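You operate a simulated robot arm through the tools that you are given. There is no shell and no other tool.

The job below is to be done with a simulated robot arm. You get a single attempt, and the scene is never put back.

TASK
Brush out the sagger in the booth with the suction running.
Fine: purple slider open, red brush; then brush back, suction off, slider shut. Where these are worked on the way, their far stop is far enough and under half their travel is too little: purple slider. What is to be rubbed or washed off counts as gone when no trace of it is left.

Only the result counts: the job must be done as asked and must still hold three seconds after the hand-in. Knocking over, shifting, dropping, spilling or breaking anything else fails it.

THE ROBOT
A 6-joint arm with a two-finger gripper, fixed in place. Base frame: the origin is on the floor under the middle of its stand, x ahead of it, y to its left, z up; the work surface is at about z = 0.854. Units: m, rad, N and s.
With the tool pointing down near the work surface it reaches from about 0.38 to 0.86 m from the base axis. Its first joint turns from -2.897 to 2.897 rad. Payload 2.45 kg.
The TCP is the grasp point between the finger pads, 0.02 m short of the fingertips. In the tool frame z runs along the fingers and y along their closing line. The gripper opens to 0.14 m; its body begins 0.168 m behind the TCP.
Orientation is that of the tool frame in the base frame, as [roll, pitch, yaw] about the fixed x, y, z axes, in that order (R = Rz(yaw) Ry(pitch) Rx(roll)). With the fingers straight down and closing along the base's y, the tool's x points along the base's -x, its y along +y and its z along -z.

THE INTERFACE
- The arm moves only by the tool arm_command. Its argument "steps" is one flat list of numbers, 7 for each row, row after row: the finger opening in m, from 0 to 0.14, then the shift along the tool's x, y, z in units of 200 mm (1.0 is 200 mm), then the turn, a rotation vector about the tool's x, y, z in units of 90 degrees (1.0 is 90 degrees). In form: [fingers, tx, ty, tz, wx, wy, wz, fingers, tx, ty, tz, wx, wy, wz, ...]. A call has 1 to 20 rows; each row is the pose to reach, as a shift and turn from the pose commanded when the call began, along the tool's axes at that moment. A call with a number of a shift or a turn outside -1 to 1 is refused whole. Rows are played at 5 a second. More than 0.05 m and 0.15 rad between two rows, or a gripper value outside its range, and nothing of the call is played. A pose out of reach is approached as far as the arm can. The call stops where the force on the tool passes 50 N (or 10 N more than at its start, if that is more) or the arm is blocked; 0.2 s more then pass. Each finger travels about 0.045 m/s and halts on what it meets, pressing with about 22 N; the grip force reading is that of the motor and also rises with nothing between the fingers. The clock runs only during rows and for 0.2 s after the last one: add rows that repeat a pose to give the fingers time. It gives the time, the measured TCP pose, the force on the tool (base axes), the opening and the grip force at its end, in the units of the frame above (readings bear some noise), with the torque about the TCP (base axes, N m) and any sound that the robot's microphone picked up.
- Cameras (640 x 400 px; columns grow to the right, rows downward): "scene" is fixed at [0.0506, -0.6507, 1.6685]; the picture's right is [-0.23, -0.97, 0.00], its down [-0.95, 0.22, -0.22] and it looks along [0.21, -0.05, -0.98] (base axes); focal length 214 px, centre (320, 200). "wrist" rides on the gripper at [0.078, 0.011, -0.209] in the tool frame; the picture's right is [-0.14, 0.99, 0.00], its down [-0.92, -0.13, -0.37] and it looks along [-0.36, -0.05, 0.93] (tool axes); focal length 280 px, centre (320, 200). There is no depth. A picture from a camera that has moved, and an enlarged one, comes with that camera's place and axes in the base frame and with its lens.
- camera(camera): a new picture of that camera. It takes no simulated time.
- slide_trunk(by): moves the trunk up (or, below 0, down) by that many m; the arm rides with it, the base frame stays. It gives what a move gives, with no picture.
- enlarge(camera, box): a new picture of the part [left, top, right, bottom] of that camera's present view, enlarged. It takes no simulated time.
- finish_job(): hands the job in; it is judged then, once.

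Places have to be worked out from the pictures, the camera data and where the tool is seen. Open the gripper and draw the arm clear of the work before you hand the job in, unless the task says otherwise.

The tools are called after "Call:" by a JSON object that holds its "method" and its "body". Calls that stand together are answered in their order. arm_command: Moves the arm, as the interface text tells. Its arguments: {"type":"object","properties":{"steps":{"type":"array"}},"required":["steps"]} The other tools are called the same way: slide_trunk (by) moves the trunk up or down; camera (camera) takes a picture; enlarge (camera, box) takes an enlarged picture of a part of a camera's view; finish_job () hands the job in.

At the start:

```text
time_s: 0.0
tcp_pos: [0.4603, -0.3596, 1.355]
tcp_rot: [3.141, 0.0, 3.14]
wrist_force: [0.7, -0.8, -0.8]
wrist_torque: [-0.01, -0.01, 0.02]
grip_width: 0.1401
grasp_force: 0.1
trunk travel left (down, up): [-0.1, 0.13]
```

scene: 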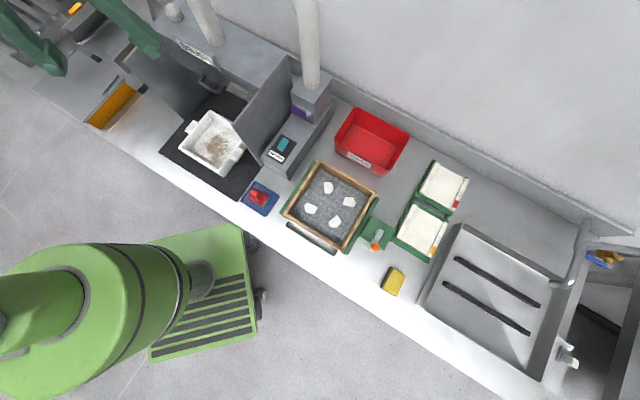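
wrist: 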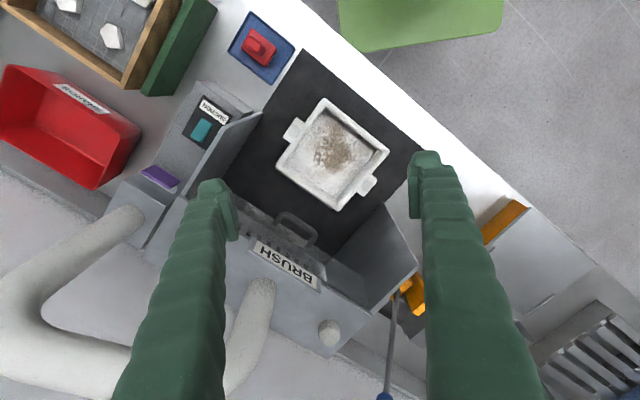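

I begin by looking closely at the booth, the switch, the slider and the brush in enlarged views.

Call:
{"method": "enlarge", "body": {"camera": "scene", "box": [160, 60, 340, 220]}}

Call:
{"method": "enlarge", "body": {"camera": "wrist", "box": [120, 60, 440, 360]}}

Call:
{"method": "enlarge", "body": {"camera": "wrist", "box": [120, 0, 320, 220]}}

```text
2.50 times, centred on (250, 140) of scene
camera zoom: at [0.0506, -0.6507, 1.6685], right [-0.23, -0.97, 0.0], down [-0.95, 0.22, -0.22], along [0.21, -0.05, -0.98], focal length 536 px, centre (495, 350)
```

zoom: 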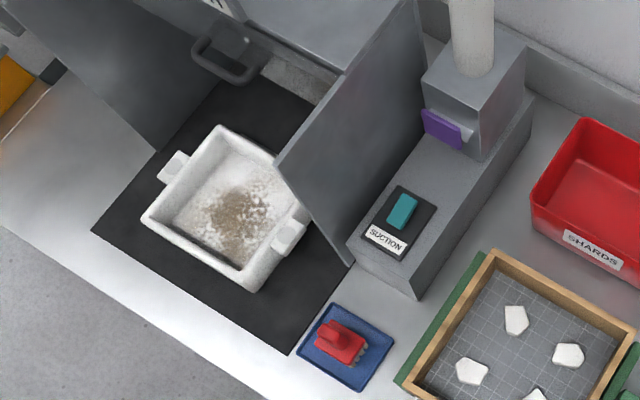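

```text
1.33 times, centred on (280, 210) of wrist
camera zoom: at [0.3814, -0.3509, 1.5639], right [0.14, 0.99, 0.0], down [0.92, -0.13, 0.37], along [0.36, -0.05, -0.93], focal length 374 px, centre (373, 187)
```

zoom: 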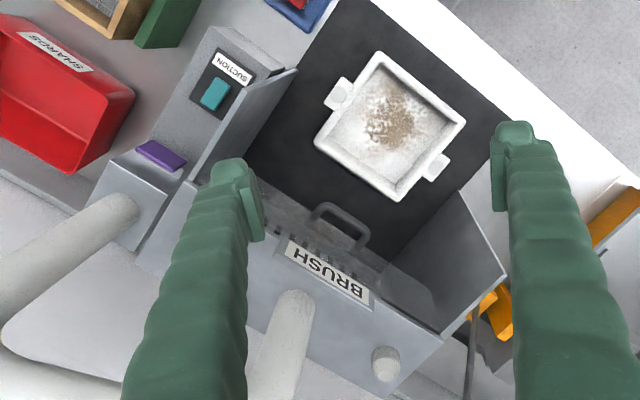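

```text
1.82 times, centred on (220, 110) of wrist
camera zoom: at [0.3814, -0.3509, 1.5639], right [0.14, 0.99, 0.0], down [0.92, -0.13, 0.37], along [0.36, -0.05, -0.93], focal length 510 px, centre (502, 364)
```

zoom: 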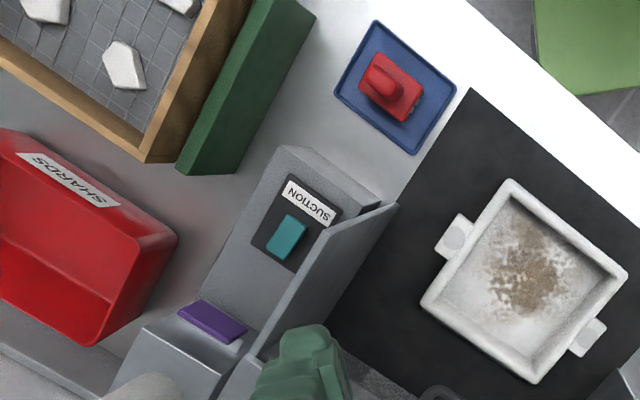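

I enlarge the slider, the switch, the grey handle and the brush tray further to understand their shapes and how they move.

Call:
{"method": "enlarge", "body": {"camera": "scene", "box": [260, 70, 340, 120]}}

Call:
{"method": "enlarge", "body": {"camera": "wrist", "box": [110, 140, 230, 220]}}

Call:
{"method": "enlarge", "body": {"camera": "wrist", "box": [220, 10, 320, 80]}}

Call:
{"method": "enlarge", "body": {"camera": "wrist", "box": [220, 180, 400, 300]}}

Call:
{"method": "enlarge", "body": {"camera": "wrist", "box": [260, 80, 410, 220]}}

Call:
{"method": "enlarge", "body": {"camera": "scene", "box": [150, 20, 290, 110]}}

```text
8.00 times, centred on (300, 95) of scene
camera zoom: at [0.0506, -0.6507, 1.6685], right [-0.23, -0.97, 0.0], down [-0.95, 0.22, -0.22], along [0.21, -0.05, -0.98], focal length 1716 px, centre (480, 1040)
```

zoom: 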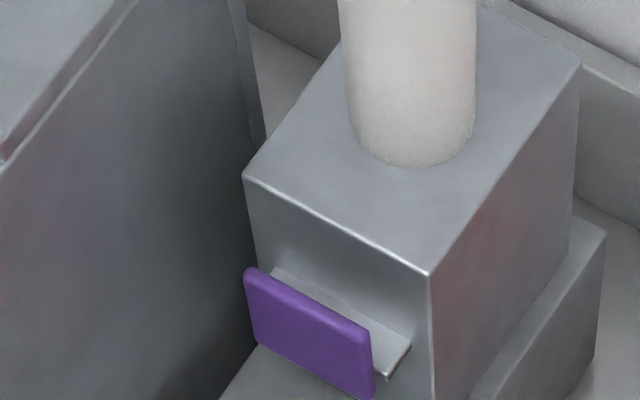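

```text
5.00 times, centred on (170, 180) of wrist
camera zoom: at [0.3814, -0.3509, 1.5639], right [0.14, 0.99, 0.0], down [0.92, -0.13, 0.37], along [0.36, -0.05, -0.93], focal length 1402 px, centre (1070, 300)
```

zoom: 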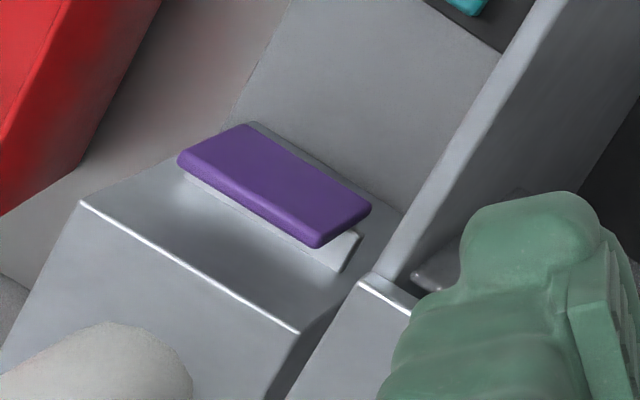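

```text
5.71 times, centred on (270, 45) of wrist
camera zoom: at [0.3814, -0.3509, 1.5639], right [0.14, 0.99, 0.0], down [0.92, -0.13, 0.37], along [0.36, -0.05, -0.93], focal length 1602 px, centre (606, 1086)
```

zoom: 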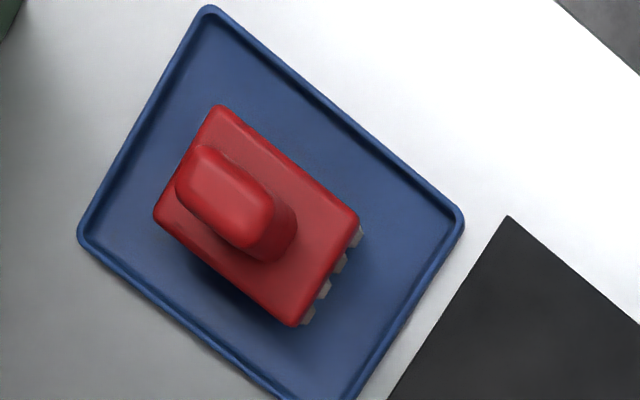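

```text
3.33 times, centred on (310, 240) of wrist
camera zoom: at [0.3814, -0.3509, 1.5639], right [0.14, 0.99, 0.0], down [0.92, -0.13, 0.37], along [0.36, -0.05, -0.93], focal length 935 px, centre (353, 67)
```

zoom: 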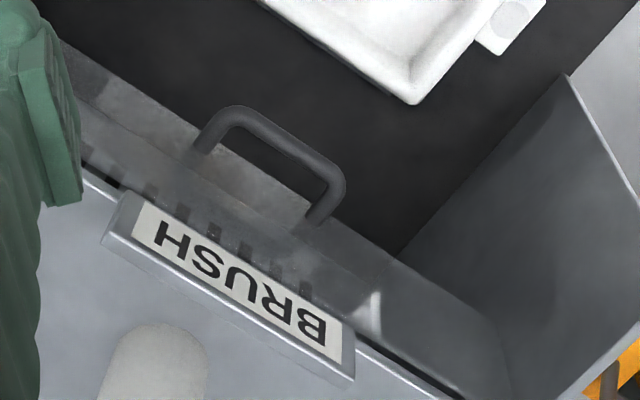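

```text
2.86 times, centred on (335, 150) of wrist
camera zoom: at [0.3814, -0.3509, 1.5639], right [0.14, 0.99, 0.0], down [0.92, -0.13, 0.37], along [0.36, -0.05, -0.93], focal length 801 px, centre (277, 343)
```

zoom: 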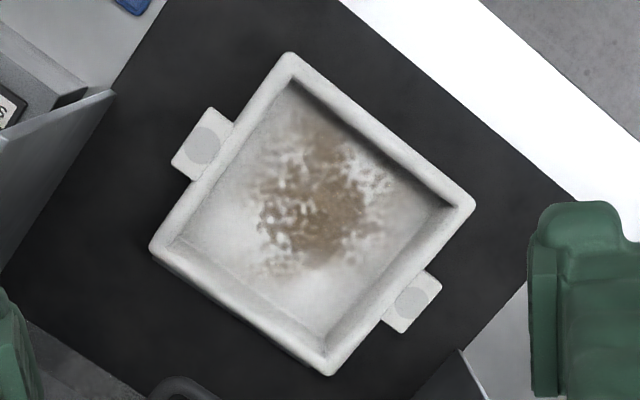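

```text
4.44 times, centred on (220, 65) of scene
camera zoom: at [0.0506, -0.6507, 1.6685], right [-0.23, -0.97, 0.0], down [-0.95, 0.22, -0.22], along [0.21, -0.05, -0.98], focal length 953 px, centre (764, 800)
```

zoom: 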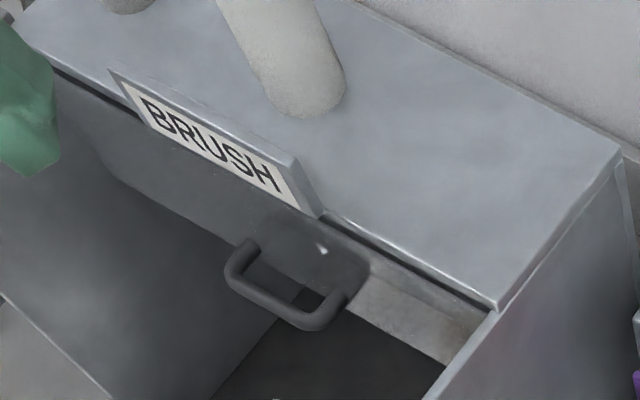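

I look closely at the fingertips to judge their thickness, and at the red brush in the scene view for its handle's orientation.

Call:
{"method": "enlarge", "body": {"camera": "wrist", "box": [190, 160, 270, 260]}}

Call:
{"method": "enlarge", "body": {"camera": "wrist", "box": [390, 130, 490, 260]}}

Call:
{"method": "enlarge", "body": {"camera": "scene", "box": [235, 175, 295, 225]}}

Call:
{"method": "enlarge", "body": {"camera": "scene", "box": [255, 120, 315, 180]}}

```text
4.00 times, centred on (230, 210) of wrist
camera zoom: at [0.3814, -0.3509, 1.5639], right [0.14, 0.99, 0.0], down [0.92, -0.13, 0.37], along [0.36, -0.05, -0.93], focal length 1122 px, centre (680, 160)
```

zoom: 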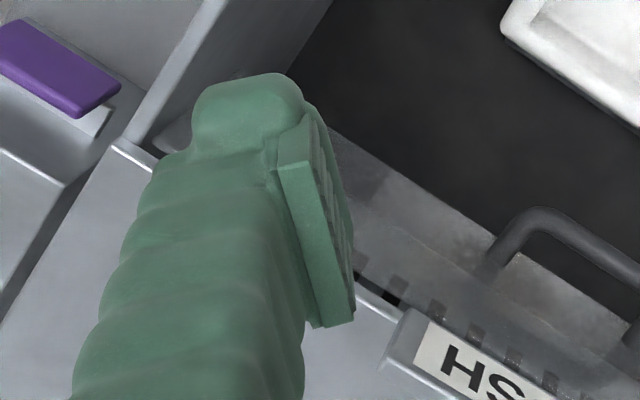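

```text
3.08 times, centred on (440, 195) of wrist
camera zoom: at [0.3814, -0.3509, 1.5639], right [0.14, 0.99, 0.0], down [0.92, -0.13, 0.37], along [0.36, -0.05, -0.93], focal length 863 px, centre (-49, 215)
```

zoom: 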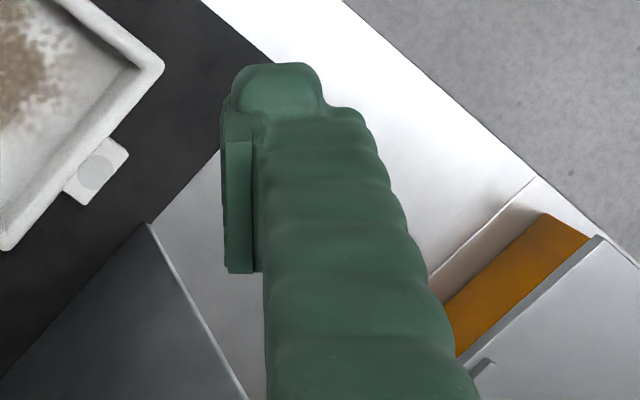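

```text
8.00 times, centred on (265, 200) of scene
camera zoom: at [0.0506, -0.6507, 1.6685], right [-0.23, -0.97, 0.0], down [-0.95, 0.22, -0.22], along [0.21, -0.05, -0.98], focal length 1716 px, centre (760, 200)
```

zoom: 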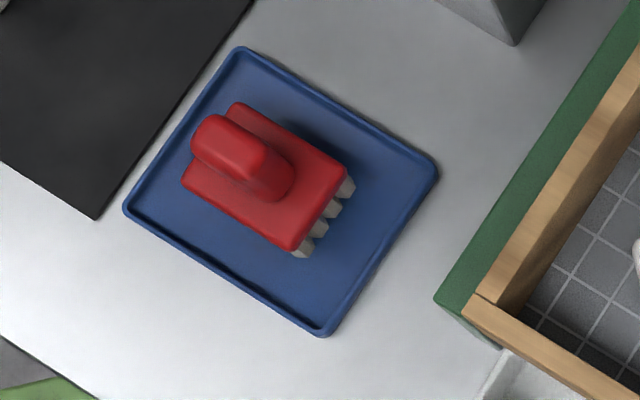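

```text
6.67 times, centred on (285, 150) of scene
camera zoom: at [0.0506, -0.6507, 1.6685], right [-0.23, -0.97, 0.0], down [-0.95, 0.22, -0.22], along [0.21, -0.05, -0.98], focal length 1430 px, centre (553, 533)
```

zoom: 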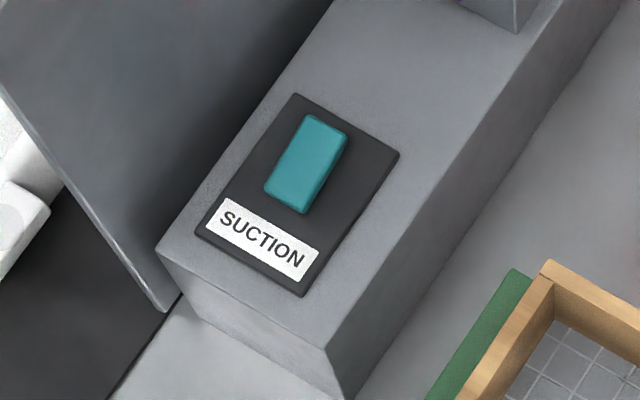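

The slider looks like a vertical purple plate on a tongue coming out of the duct box, near (0.495,-0.68,1.035). The teal rocker sits near (0.425,-0.604,0.97), and the bench lies about 45° to the base axes. I turn the tool to line up with the bench and go in for a closer look at the slider and switch.

Call:
{"method": "arm_command", "body": {"steps": [0.14, 0.095, -0.147, 0.0875, 0, 0, 0.0805, 0.14, 0.19, -0.293, 0.175, 0, 0, 0.161, 0.14, 0.285, -0.44, 0.2625, 0, 0, 0.2415, 0.14, 0.38, -0.587, 0.35, 0, 0, 0.322, 0.14, 0.475, -0.733, 0.4375, 0, 0, 0.4025, 0.14, 0.57, -0.88, 0.525, 0, 0, 0.483, 0.14, 0.57, -0.88, 0.525, 0, 0, 0.483]}}

Call:
{"method": "camera", "body": {"camera": "wrist"}}

Call:
{"method": "camera", "body": {"camera": "scene"}}

```text
time_s: 1.6
tcp_pos: [0.3441, -0.5348, 1.2492]
tcp_rot: [3.141, 0.0, 2.381]
wrist_force: [0.1, 0.0, -0.8]
wrist_torque: [0.01, -0.05, 0.01]
grip_width: 0.1398
grasp_force: 0.1
trunk travel left (down, up): [-0.1, 0.13]
```

```text
taken
camera wrist: at [0.2954, -0.476, 1.4585], right [0.78, 0.62, 0.0], down [0.58, -0.73, 0.37], along [0.23, -0.29, -0.93], focal length 280 px, centre (320, 200)
```

wrist: 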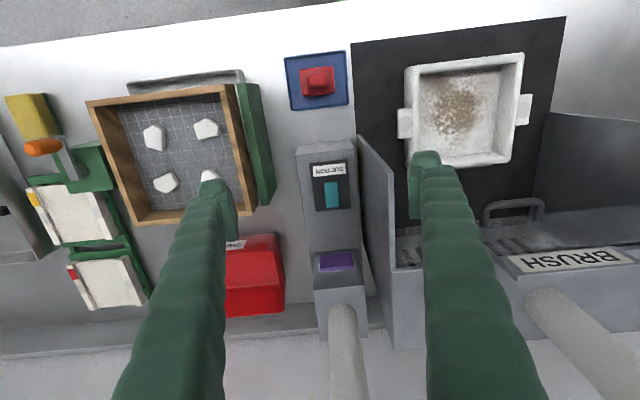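

```text
taken
```

scene: 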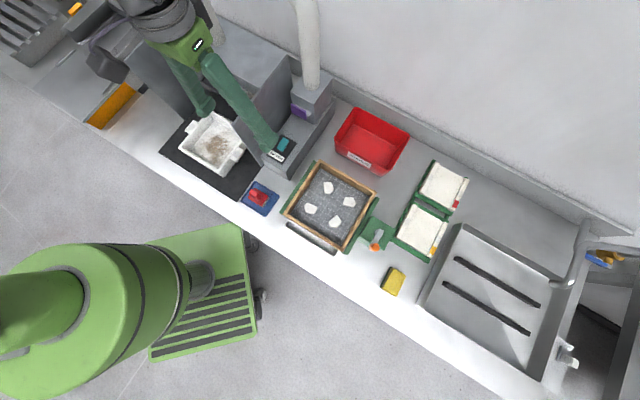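

The tool is now lined up with the bench. I enlarge the switch, slider and brush in this view.

Call:
{"method": "enlarge", "body": {"camera": "wrist", "box": [290, 235, 390, 305]}}

Call:
{"method": "enlarge", "body": {"camera": "wrist", "box": [295, 140, 375, 230]}}

Call:
{"method": "enlarge", "body": {"camera": "wrist", "box": [275, 40, 365, 120]}}

Call:
{"method": "enlarge", "body": {"camera": "wrist", "box": [390, 30, 550, 180]}}

Call:
{"method": "enlarge", "body": {"camera": "scene", "box": [260, 70, 340, 120]}}

```text
5.71 times, centred on (340, 270) of wrist
camera zoom: at [0.2954, -0.476, 1.4585], right [0.78, 0.62, 0.0], down [0.58, -0.73, 0.37], along [0.23, -0.29, -0.93], focal length 1602 px, centre (206, -200)
```

zoom: 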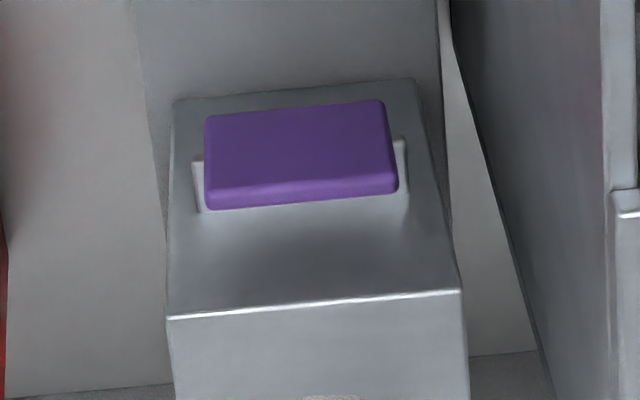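

```text
4.44 times, centred on (335, 185) of wrist
camera zoom: at [0.2954, -0.476, 1.4585], right [0.78, 0.62, 0.0], down [0.58, -0.73, 0.37], along [0.23, -0.29, -0.93], focal length 1246 px, centre (253, 267)
```

zoom: 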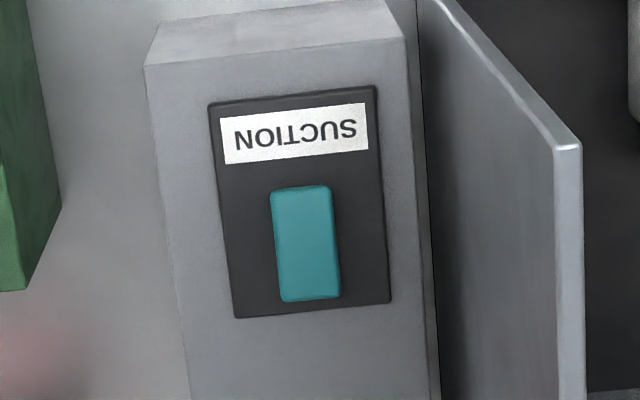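

```text
5.00 times, centred on (320, 80) of wrist
camera zoom: at [0.2954, -0.476, 1.4585], right [0.78, 0.62, 0.0], down [0.58, -0.73, 0.37], along [0.23, -0.29, -0.93], focal length 1402 px, centre (320, 800)
```

zoom: 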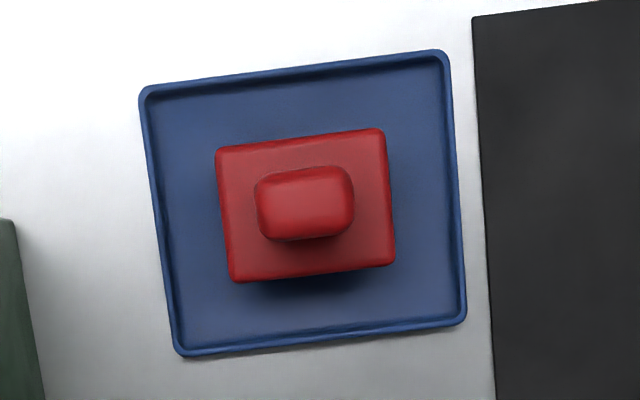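

```text
2.67 times, centred on (470, 105) of wrist
camera zoom: at [0.2954, -0.476, 1.4585], right [0.78, 0.62, 0.0], down [0.58, -0.73, 0.37], along [0.23, -0.29, -0.93], focal length 748 px, centre (-80, 453)
```

zoom: 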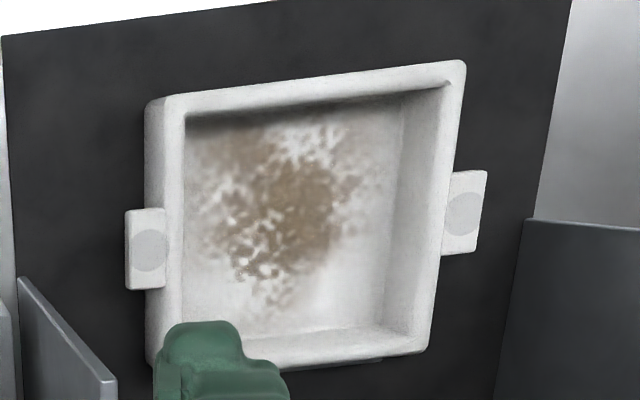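

```text
8.00 times, centred on (300, 95) of scene
camera zoom: at [0.0506, -0.6507, 1.6685], right [-0.23, -0.97, 0.0], down [-0.95, 0.22, -0.22], along [0.21, -0.05, -0.98], focal length 1716 px, centre (480, 1040)
```

zoom: 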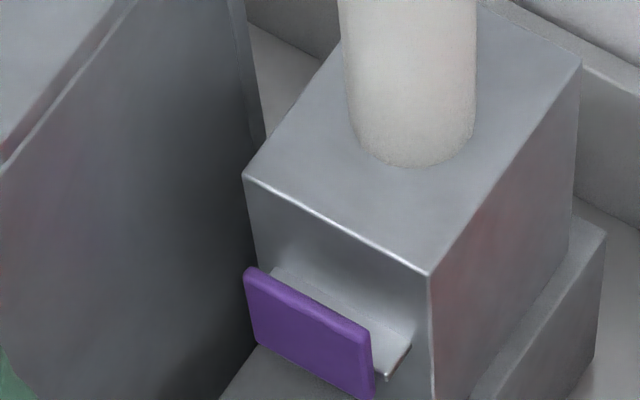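

I enlarge the gripper in the scene view to learn how thick the fingers are along their length.

Call:
{"method": "enlarge", "body": {"camera": "scene", "box": [80, 0, 300, 160]}}

```text
2.50 times, centred on (190, 80) of scene
camera zoom: at [0.0506, -0.6507, 1.6685], right [-0.23, -0.97, 0.0], down [-0.95, 0.22, -0.22], along [0.21, -0.05, -0.98], focal length 536 px, centre (645, 500)
```

zoom: 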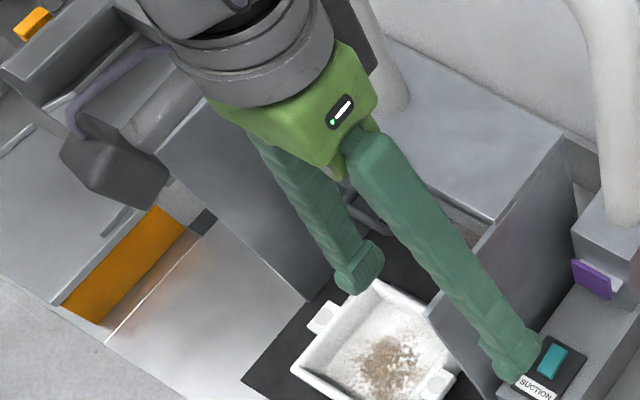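

The fingers appear to spread from a narrow gripper body, so I set a middle opening of 0.07 and check the finger shape from both cameras before approaching the slider.

Call:
{"method": "arm_command", "body": {"steps": [0.07, 0, 0, 0, 0, 0, 0, 0.07, 0, 0, 0, 0, 0, 0, 0.07, 0, 0, 0, 0, 0, 0, 0.07, 0, 0, 0, 0, 0, 0, 0.07, 0, 0, 0, 0, 0, 0]}}

Call:
{"method": "camera", "body": {"camera": "wrist"}}

Call:
{"method": "enlarge", "body": {"camera": "scene", "box": [80, 0, 300, 160]}}

```text
time_s: 2.8
tcp_pos: [0.3437, -0.5357, 1.2498]
tcp_rot: [-3.14, 0.0, 2.384]
wrist_force: [0.5, -0.2, 0.0]
wrist_torque: [0.02, 0.03, 0.02]
grip_width: 0.0701
grasp_force: 0.0
trunk travel left (down, up): [-0.1, 0.13]
```

```text
taken
camera wrist: at [0.2956, -0.4761, 1.4585], right [0.78, 0.62, 0.0], down [0.58, -0.73, 0.37], along [0.23, -0.29, -0.93], focal length 280 px, centre (320, 200)
```

wrist: 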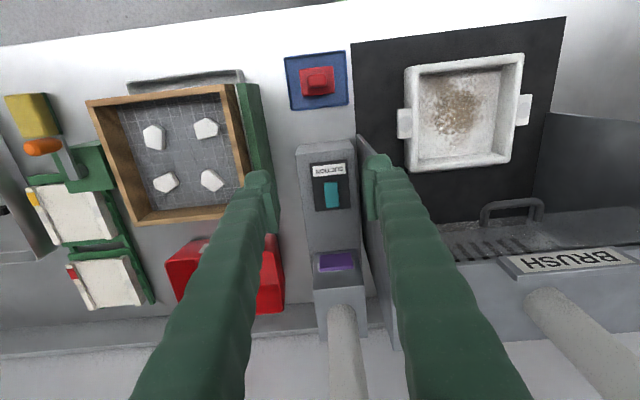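

```text
2.50 times, centred on (190, 80) of scene
camera zoom: at [0.0506, -0.6507, 1.6685], right [-0.23, -0.97, 0.0], down [-0.95, 0.22, -0.22], along [0.21, -0.05, -0.98], focal length 536 px, centre (645, 500)
```

zoom: 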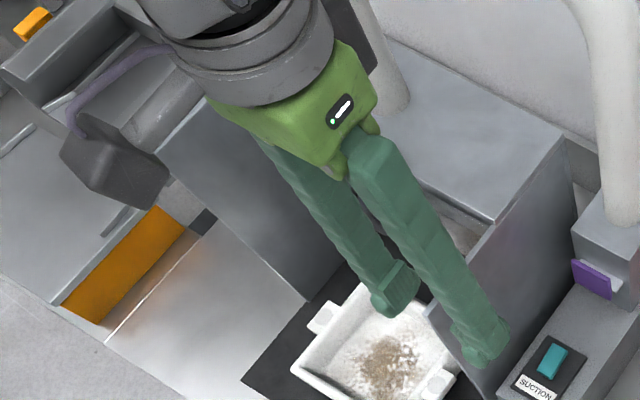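

The fingers are about 0.033 m thick, and the gap between the plate end and the booth wall is about 0.043 m. I come in with the gripper leaning back toward the robot and slightly away from the wall, and stop 6 cm short of the plate to check alignment.

Call:
{"method": "arm_command", "body": {"steps": [0.07, -0.1556, -0.0111, 0.1242, -0.0185, -0.037, 0, 0.07, -0.3112, -0.0222, 0.2483, -0.037, -0.074, 0, 0.07, -0.4668, -0.0333, 0.3725, -0.0555, -0.111, 0, 0.07, -0.6223, -0.0443, 0.4967, -0.074, -0.148, 0, 0.07, -0.7779, -0.0554, 0.6208, -0.0925, -0.185, 0, 0.07, -0.9335, -0.0665, 0.745, -0.111, -0.222, 0, 0.07, -0.9335, -0.0665, 0.745, -0.111, -0.222, 0]}}

Call:
{"method": "camera", "body": {"camera": "wrist"}}

Call:
{"method": "enlarge", "body": {"camera": "scene", "box": [210, 30, 340, 130]}}

```text
time_s: 4.4
tcp_pos: [0.4724, -0.675, 1.0996]
tcp_rot: [2.959, 0.35, 2.352]
wrist_force: [-0.5, 0.2, 0.3]
wrist_torque: [-0.03, 0.0, 0.01]
grip_width: 0.0697
grasp_force: 0.0
trunk travel left (down, up): [-0.1, 0.13]
```

```text
taken
camera wrist: at [0.3519, -0.5937, 1.2682], right [0.74, 0.64, 0.22], down [0.39, -0.67, 0.63], along [0.55, -0.39, -0.74], focal length 280 px, centre (320, 200)
```

wrist: 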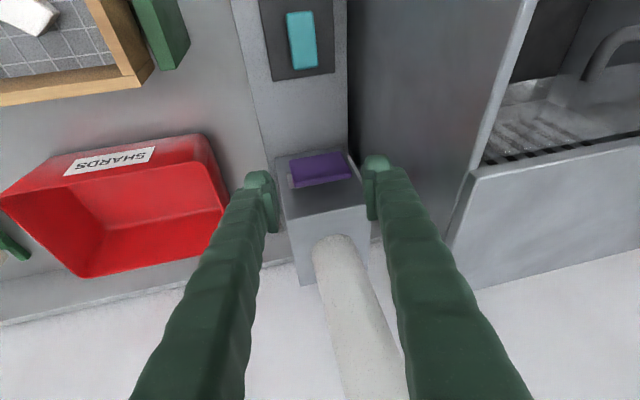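

```text
4.00 times, centred on (275, 80) of scene
camera zoom: at [0.0506, -0.6507, 1.6685], right [-0.23, -0.97, 0.0], down [-0.95, 0.22, -0.22], along [0.21, -0.05, -0.98], focal length 858 px, centre (500, 680)
```

zoom: 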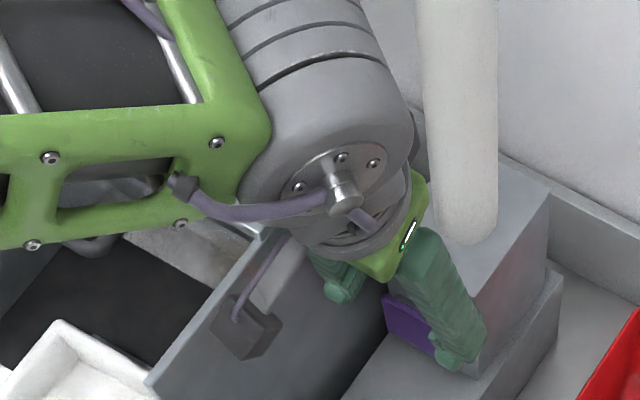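

The gripper is about 6 cm short of the plate, so I enlarge the wrist view to check the centring.

Call:
{"method": "enlarge", "body": {"camera": "wrist", "box": [230, 120, 400, 250]}}

Call:
{"method": "enlarge", "body": {"camera": "wrist", "box": [260, 0, 360, 80]}}

```text
3.08 times, centred on (315, 185) of wrist
camera zoom: at [0.3519, -0.5937, 1.2682], right [0.74, 0.64, 0.22], down [0.39, -0.67, 0.63], along [0.55, -0.39, -0.74], focal length 863 px, centre (335, 246)
```

zoom: 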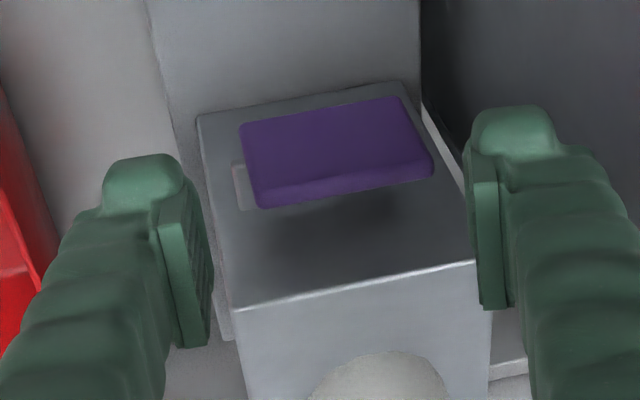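

```text
5.00 times, centred on (310, 40) of wrist
camera zoom: at [0.3519, -0.5937, 1.2682], right [0.74, 0.64, 0.22], down [0.39, -0.67, 0.63], along [0.55, -0.39, -0.74], focal length 1402 px, centre (370, 1000)
```

zoom: 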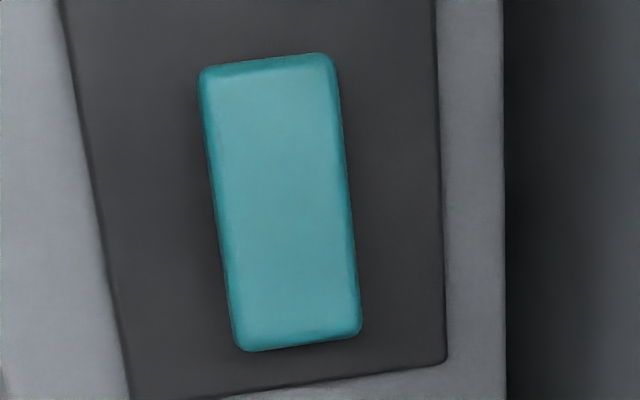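

The plate spans e from -0.183 to -0.125, centred at about -0.154, and the finger axis lines up with it to within 1–2 mm. I advance 58 mm along the tool axis in slow steps.

Call:
{"method": "arm_command", "body": {"steps": [0.07, 0, 0, 0.06, 0, 0, 0, 0.07, 0, 0, 0.12, 0, 0, 0, 0.07, 0, 0, 0.18, 0, 0, 0, 0.07, 0, 0, 0.24, 0, 0, 0, 0.07, 0, 0, 0.29, 0, 0, 0, 0.07, 0, 0, 0.29, 0, 0, 0]}}

Call:
{"method": "enlarge", "body": {"camera": "wrist", "box": [230, 120, 400, 250]}}

Call:
{"method": "enlarge", "body": {"camera": "scene", "box": [240, 60, 340, 130]}}

```text
time_s: 5.8
tcp_pos: [0.493, -0.6788, 1.0456]
tcp_rot: [2.958, 0.348, 2.35]
wrist_force: [0.2, -0.4, -0.2]
wrist_torque: [0.01, 0.02, -0.01]
grip_width: 0.0699
grasp_force: 0.2
trunk travel left (down, up): [-0.1, 0.13]
```

```text
3.08 times, centred on (315, 185) of wrist
camera zoom: at [0.3721, -0.5989, 1.2153], right [0.74, 0.64, 0.21], down [0.39, -0.67, 0.63], along [0.55, -0.38, -0.74], focal length 863 px, centre (335, 246)
```

zoom: 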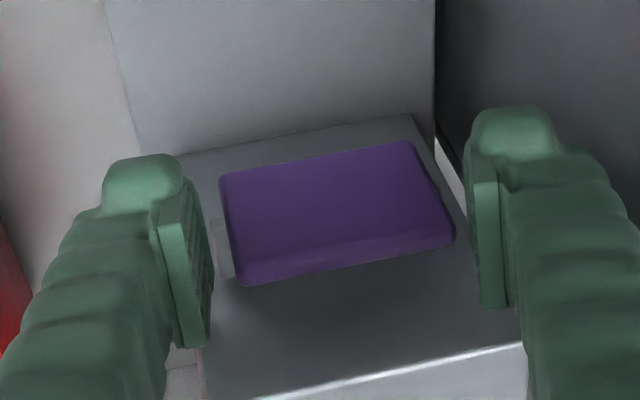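

```text
5.71 times, centred on (290, 95) of scene
camera zoom: at [0.0506, -0.6507, 1.6685], right [-0.23, -0.97, 0.0], down [-0.95, 0.22, -0.22], along [0.21, -0.05, -0.98], focal length 1226 px, centre (491, 800)
```

zoom: 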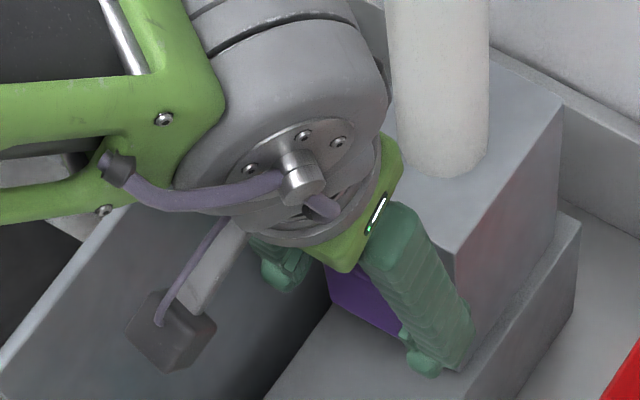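

The plate is between the pads with no contact force yet. I close the gripper on it.

Call:
{"method": "arm_command", "body": {"steps": [0.04, 0, 0, 0, 0, 0, 0, 0.04, 0, 0, 0, 0, 0, 0, 0.04, 0, 0, 0, 0, 0, 0, 0.04, 0, 0, 0, 0, 0, 0]}}

Call:
{"method": "enlarge", "body": {"camera": "wrist", "box": [230, 120, 400, 250]}}

```text
time_s: 6.8
tcp_pos: [0.4928, -0.6786, 1.0463]
tcp_rot: [2.961, 0.347, 2.35]
wrist_force: [5.3, 5.2, 0.1]
wrist_torque: [-0.23, 0.21, 0.09]
grip_width: 0.0601
grasp_force: 45.0
trunk travel left (down, up): [-0.1, 0.13]
```

```text
3.08 times, centred on (315, 185) of wrist
camera zoom: at [0.3727, -0.5982, 1.2154], right [0.74, 0.64, 0.21], down [0.39, -0.67, 0.63], along [0.55, -0.38, -0.74], focal length 863 px, centre (335, 246)
```

zoom: 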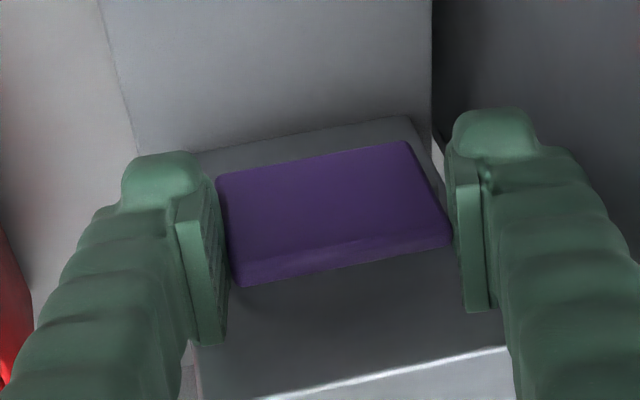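

The plate is gripped at 0.060 m. I pull straight out along -n in 6 mm steps, 30 mm at first, and then read the force.

Call:
{"method": "arm_command", "body": {"steps": [0.04, 0.0282, 0.0009, -0.0102, 0, 0, 0, 0.04, 0.0564, 0.0018, -0.0204, 0, 0, 0, 0.04, 0.0846, 0.0027, -0.0306, 0, 0, 0, 0.04, 0.1128, 0.0036, -0.0408, 0, 0, 0, 0.04, 0.141, 0.0045, -0.051, 0, 0, 0]}}

Call:
{"method": "enlarge", "body": {"camera": "wrist", "box": [230, 120, 400, 250]}}

Call:
{"method": "enlarge", "body": {"camera": "scene", "box": [240, 60, 340, 130]}}

```text
time_s: 8.0
tcp_pos: [0.4708, -0.6567, 1.0466]
tcp_rot: [2.961, 0.346, 2.351]
wrist_force: [9.1, 9.9, 0.8]
wrist_torque: [-0.17, 0.43, -0.01]
grip_width: 0.06
grasp_force: 45.4
trunk travel left (down, up): [-0.1, 0.13]
```

```text
3.08 times, centred on (315, 185) of wrist
camera zoom: at [0.3513, -0.5768, 1.2155], right [0.74, 0.64, 0.21], down [0.39, -0.67, 0.63], along [0.55, -0.38, -0.74], focal length 863 px, centre (335, 246)
```

zoom: 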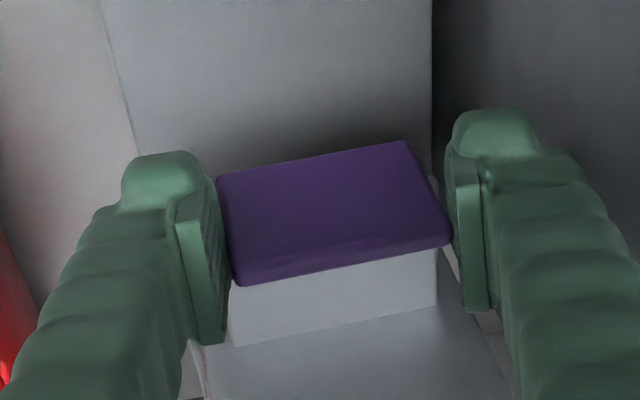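

```text
5.71 times, centred on (290, 95) of scene
camera zoom: at [0.0506, -0.6507, 1.6685], right [-0.23, -0.97, 0.0], down [-0.95, 0.22, -0.22], along [0.21, -0.05, -0.98], focal length 1226 px, centre (491, 800)
```

zoom: 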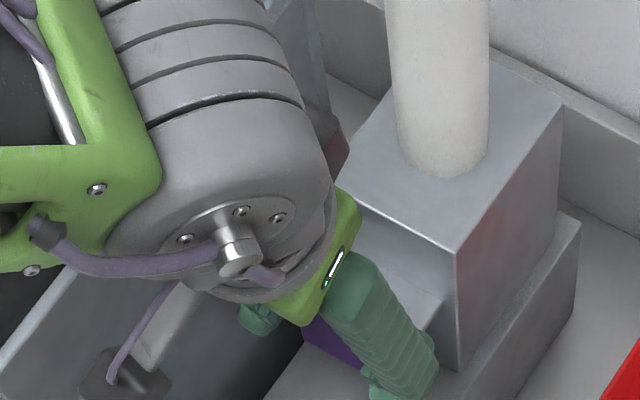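

The slider is coming out smoothly along -n. I continue pulling in 6 mm steps with a slight +e correction to ease the side force, until it reaches its stop.

Call:
{"method": "arm_command", "body": {"steps": [0.04, 0.0282, 0.0029, -0.0102, 0, 0, 0, 0.04, 0.0564, 0.0058, -0.0204, 0, 0, 0, 0.04, 0.0846, 0.0087, -0.0306, 0, 0, 0, 0.04, 0.1128, 0.0116, -0.0408, 0, 0, 0, 0.04, 0.141, 0.0145, -0.051, 0, 0, 0]}}

Call:
{"method": "enlarge", "body": {"camera": "wrist", "box": [230, 120, 400, 250]}}

```text
time_s: 9.2
tcp_pos: [0.4505, -0.6364, 1.0456]
tcp_rot: [2.96, 0.346, 2.351]
wrist_force: [5.5, 5.2, -7.8]
wrist_torque: [-1.0, 0.23, 0.17]
grip_width: 0.0601
grasp_force: 44.5
trunk travel left (down, up): [-0.1, 0.13]
```

```text
3.08 times, centred on (315, 185) of wrist
camera zoom: at [0.3308, -0.556, 1.2157], right [0.74, 0.64, 0.21], down [0.39, -0.67, 0.63], along [0.54, -0.38, -0.75], focal length 863 px, centre (335, 246)
```

zoom: 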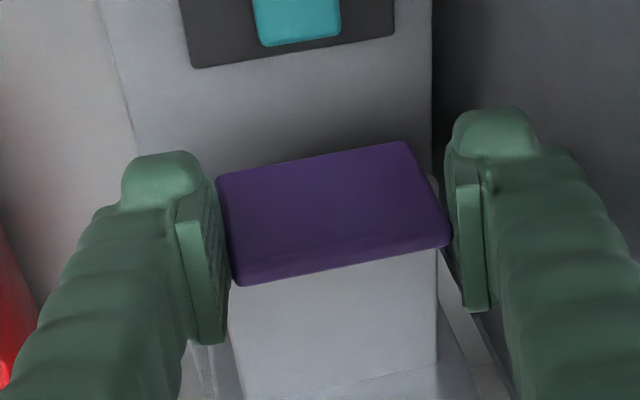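

It has come out 60 mm with no resistance along the pull yet. I go on in small steps to find the far stop.

Call:
{"method": "arm_command", "body": {"steps": [0.04, 0.0235, 0.001, -0.0085, 0, 0, 0, 0.04, 0.047, 0.002, -0.017, 0, 0, 0, 0.04, 0.0705, 0.003, -0.0255, 0, 0, 0]}}

Call:
{"method": "enlarge", "body": {"camera": "wrist", "box": [230, 100, 400, 250]}}

```text
time_s: 10.0
tcp_pos: [0.4334, -0.6258, 1.046]
tcp_rot: [2.957, 0.343, 2.348]
wrist_force: [0.4, 0.4, -0.4]
wrist_torque: [-0.05, -0.06, 0.02]
grip_width: 0.0402
grasp_force: 0.2
trunk travel left (down, up): [-0.1, 0.13]
```

```text
2.67 times, centred on (315, 175) of wrist
camera zoom: at [0.3144, -0.5463, 1.2159], right [0.74, 0.63, 0.22], down [0.39, -0.67, 0.63], along [0.54, -0.38, -0.75], focal length 748 px, centre (333, 267)
```

zoom: 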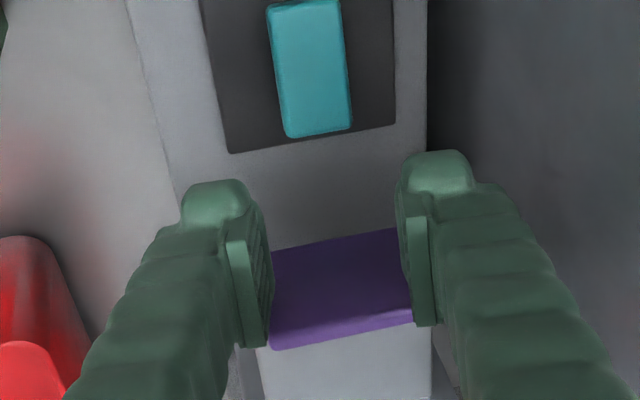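

The grip slid off as the plate hit its stop, about 60 mm out at n≈0.772, so the slider is fully open. I draw the gripper back along its axis and look again.

Call:
{"method": "arm_command", "body": {"steps": [0.04, 0, 0, -0.12, 0, 0, 0, 0.04, 0, 0, -0.3, 0, 0, 0, 0.04, 0, 0, -0.5, 0, 0, 0, 0.04, 0, 0, -0.7, 0, 0, 0, 0.04, 0, 0, -0.7, 0, 0, 0]}}

Call:
{"method": "camera", "body": {"camera": "wrist"}}

Call:
{"method": "enlarge", "body": {"camera": "scene", "box": [260, 80, 330, 160]}}

Call:
{"method": "enlarge", "body": {"camera": "wrist", "box": [270, 60, 370, 200]}}

```text
time_s: 11.2
tcp_pos: [0.3893, -0.6129, 1.1785]
tcp_rot: [2.961, 0.344, 2.351]
wrist_force: [0.0, 1.0, 0.2]
wrist_torque: [-0.01, 0.0, 0.05]
grip_width: 0.0399
grasp_force: 0.0
trunk travel left (down, up): [-0.1, 0.13]
```

```text
taken
camera wrist: at [0.2695, -0.533, 1.3477], right [0.74, 0.64, 0.22], down [0.39, -0.67, 0.63], along [0.55, -0.38, -0.74], focal length 280 px, centre (320, 200)
```

wrist: 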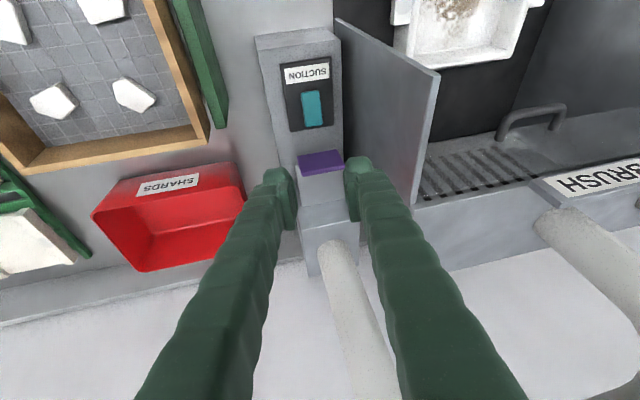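

```text
5.00 times, centred on (295, 120) of scene
camera zoom: at [0.0506, -0.6507, 1.6685], right [-0.23, -0.97, 0.0], down [-0.95, 0.22, -0.22], along [0.21, -0.05, -0.98], focal length 1072 px, centre (445, 600)
```

zoom: 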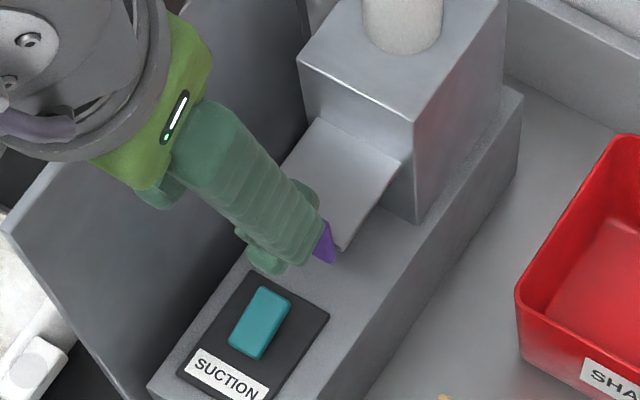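

```text
2.86 times, centred on (320, 130) of wrist
camera zoom: at [0.2695, -0.533, 1.3477], right [0.74, 0.64, 0.22], down [0.39, -0.67, 0.63], along [0.55, -0.38, -0.74], focal length 801 px, centre (320, 400)
```

zoom: 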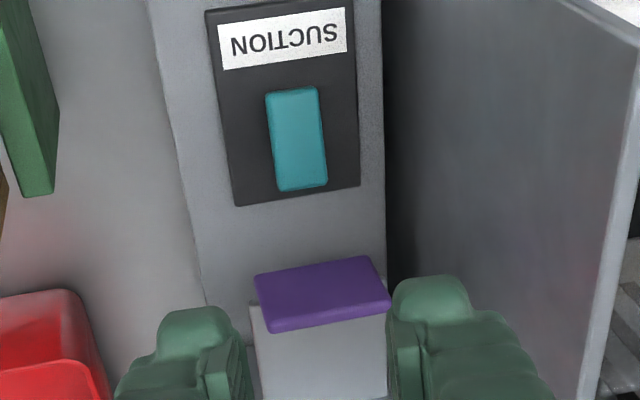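

The slider is fully out. Now I check the rocker's tilt: which end stands proud decides where to press.

Call:
{"method": "enlarge", "body": {"camera": "scene", "box": [278, 132, 308, 156]}}

Call:
{"method": "enlarge", "body": {"camera": "wrist", "box": [290, 80, 340, 135]}}

```text
16.00 times, centred on (293, 144) of scene
camera zoom: at [0.0506, -0.6507, 1.6685], right [-0.23, -0.97, 0.0], down [-0.95, 0.22, -0.22], along [0.21, -0.05, -0.98], focal length 3432 px, centre (752, 1096)
```

zoom: 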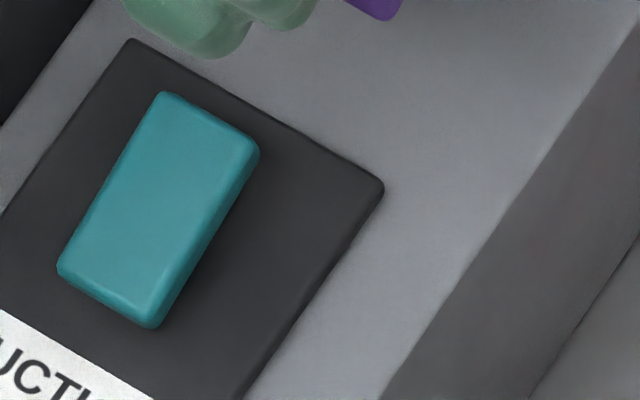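

```text
7.27 times, centred on (315, 108) of wrist
camera zoom: at [0.2695, -0.533, 1.3477], right [0.74, 0.64, 0.22], down [0.39, -0.67, 0.63], along [0.55, -0.38, -0.74], focal length 2039 px, centre (356, 873)
```

zoom: 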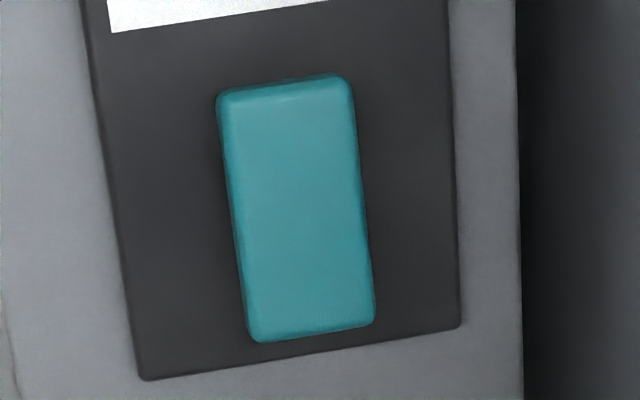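

The near end, on the label side, looks raised, but I want a side-on look before pressing. I tilt the camera over on the -e side of the box for an oblique view of the rocker.

Call:
{"method": "arm_command", "body": {"steps": [0.08, 0.0512, -0.0547, 0.1133, -0.0667, 0, 0, 0.08, 0.1024, -0.1094, 0.2266, -0.1333, 0, 0, 0.08, 0.1536, -0.1641, 0.3399, -0.2, 0, 0, 0.08, 0.2048, -0.2188, 0.4532, -0.2667, 0, 0, 0.08, 0.256, -0.2735, 0.5665, -0.3333, 0, 0, 0.08, 0.256, -0.2735, 0.5665, -0.3333, 0, 0]}}

Call:
{"method": "camera", "body": {"camera": "wrist"}}

```text
time_s: 12.6
tcp_pos: [0.3617, -0.6321, 1.0445]
tcp_rot: [2.436, 0.347, 2.352]
wrist_force: [0.0, 0.2, -0.1]
wrist_torque: [0.04, -0.01, 0.04]
grip_width: 0.0798
grasp_force: 0.1
trunk travel left (down, up): [-0.1, 0.13]
```

```text
taken
camera wrist: at [0.1798, -0.6316, 1.1745], right [0.47, 0.59, 0.65], down [0.32, -0.8, 0.5], along [0.82, -0.03, -0.57], focal length 280 px, centre (320, 200)
```

wrist: 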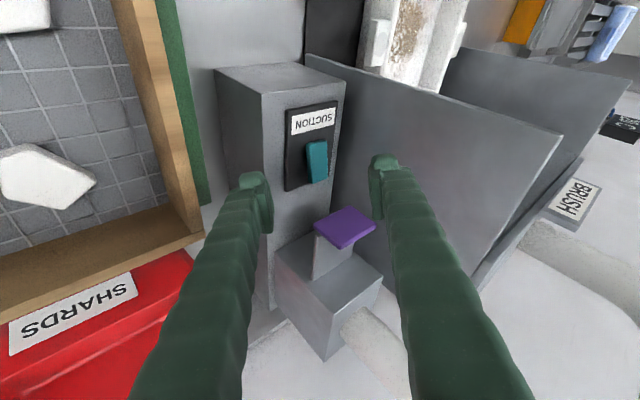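

Call:
{"method": "enlarge", "body": {"camera": "wrist", "box": [280, 95, 350, 195]}}

Call:
{"method": "enlarge", "body": {"camera": "wrist", "box": [300, 135, 335, 190]}}

```text
4.00 times, centred on (315, 145) of wrist
camera zoom: at [0.1798, -0.6316, 1.1745], right [0.47, 0.59, 0.65], down [0.32, -0.8, 0.5], along [0.82, -0.03, -0.57], focal length 1122 px, centre (340, 420)
```

zoom: 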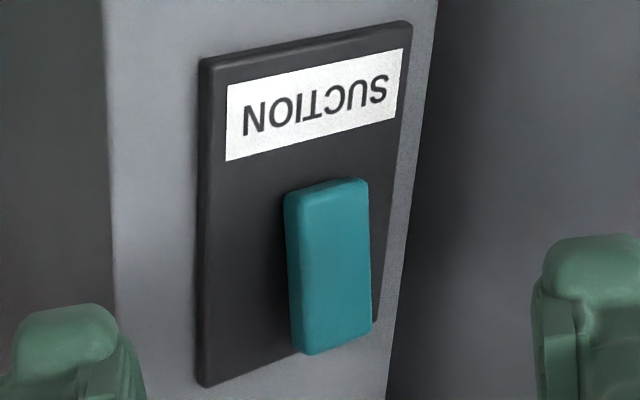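

```text
7.27 times, centred on (318, 162) of wrist
camera zoom: at [0.1798, -0.6316, 1.1745], right [0.47, 0.59, 0.65], down [0.32, -0.8, 0.5], along [0.82, -0.03, -0.57], focal length 2039 px, centre (338, 473)
```

zoom: 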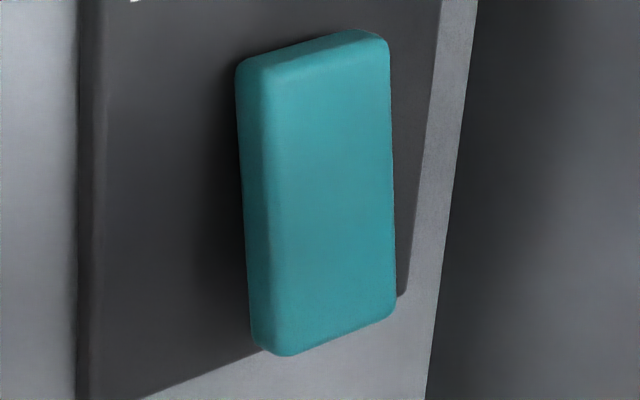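

Triangulating the rocker's corners from the two views puts the far end (n≈0.746) at z≈0.976 and the near end (n≈0.704) at z≈0.964, so the far end is the one standing up. I close the fingers and straighten the tool above the switch with a 15° backward lean, to stay clear of the pulled-out slider.

Call:
{"method": "arm_command", "body": {"steps": [0.0, -0.0167, 0.0528, -0.0112, 0.0738, 0.0097, 0.0002, 0.0, -0.0333, 0.1055, -0.0223, 0.1477, 0.0195, 0.0005, 0.0, -0.05, 0.1583, -0.0335, 0.2215, 0.0292, 0.0007, 0.0, -0.0667, 0.211, -0.0447, 0.2953, 0.0389, 0.0009, 0.0, -0.0833, 0.2638, -0.0558, 0.3692, 0.0487, 0.0012, 0.0, -0.1, 0.3165, -0.067, 0.443, 0.0584, 0.0014, 0.0, -0.1, 0.3165, -0.067, 0.443, 0.0584, 0.0014]}}

Call:
{"method": "camera", "body": {"camera": "wrist"}}

```text
time_s: 14.2
tcp_pos: [0.3872, -0.6019, 1.0999]
tcp_rot: [-3.14, 0.262, 2.383]
wrist_force: [0.7, -0.1, 0.6]
wrist_torque: [-0.01, 0.01, -0.02]
grip_width: 0.0
grasp_force: 22.5
trunk travel left (down, up): [-0.1, 0.13]
```

```text
taken
camera wrist: at [0.3024, -0.5078, 1.2818], right [0.78, 0.63, 0.03], down [0.49, -0.64, 0.59], along [0.39, -0.45, -0.8], focal length 280 px, centre (320, 200)
```

wrist: 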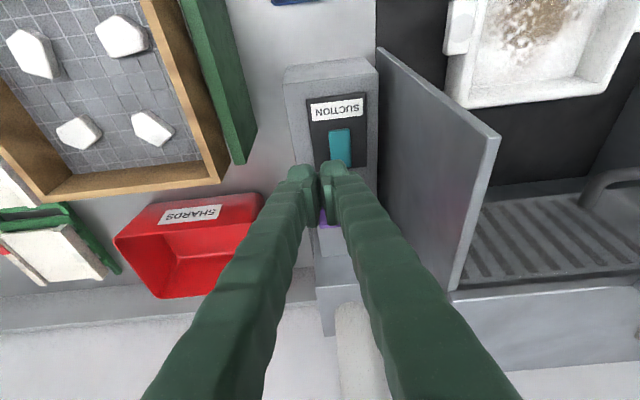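

The tool is straight and the fingers are closed. I move to a hover just over the raised far end of the rocker and check the alignment.

Call:
{"method": "arm_command", "body": {"steps": [0.0, -0.037, 0.0408, 0.1135, 0, 0, 0, 0.0, -0.074, 0.0817, 0.227, 0, 0, 0, 0.0, -0.111, 0.1225, 0.3405, 0, 0, 0, 0.0, -0.111, 0.1225, 0.3405, 0, 0, 0]}}

Call:
{"method": "enlarge", "body": {"camera": "wrist", "box": [250, 100, 410, 240]}}

Call:
{"method": "enlarge", "body": {"camera": "scene", "box": [255, 90, 325, 170]}}

```text
time_s: 15.2
tcp_pos: [0.4345, -0.6129, 1.0401]
tcp_rot: [-3.141, 0.262, 2.381]
wrist_force: [0.6, -0.1, -0.6]
wrist_torque: [0.0, 0.02, 0.01]
grip_width: 0.0
grasp_force: 21.7
trunk travel left (down, up): [-0.1, 0.13]
```

```text
2.86 times, centred on (330, 170) of wrist
camera zoom: at [0.3487, -0.5176, 1.2219], right [0.78, 0.63, 0.04], down [0.49, -0.64, 0.59], along [0.39, -0.45, -0.8], focal length 801 px, centre (291, 286)
```

zoom: 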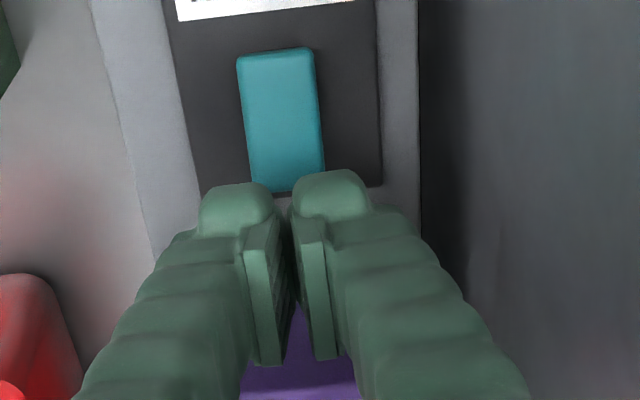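

```text
5.00 times, centred on (290, 130) of scene
camera zoom: at [0.0506, -0.6507, 1.6685], right [-0.23, -0.97, 0.0], down [-0.95, 0.22, -0.22], along [0.21, -0.05, -0.98], focal length 1072 px, centre (470, 550)
```

zoom: 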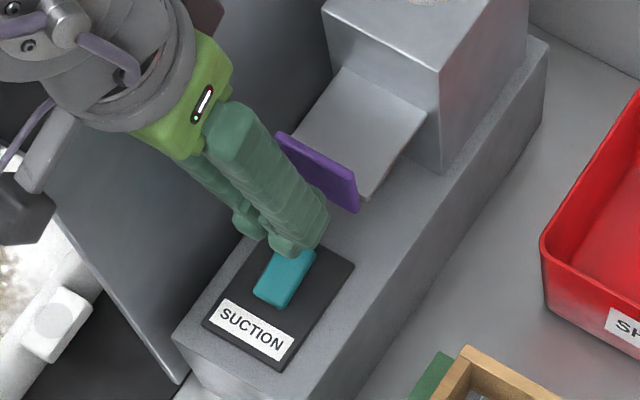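

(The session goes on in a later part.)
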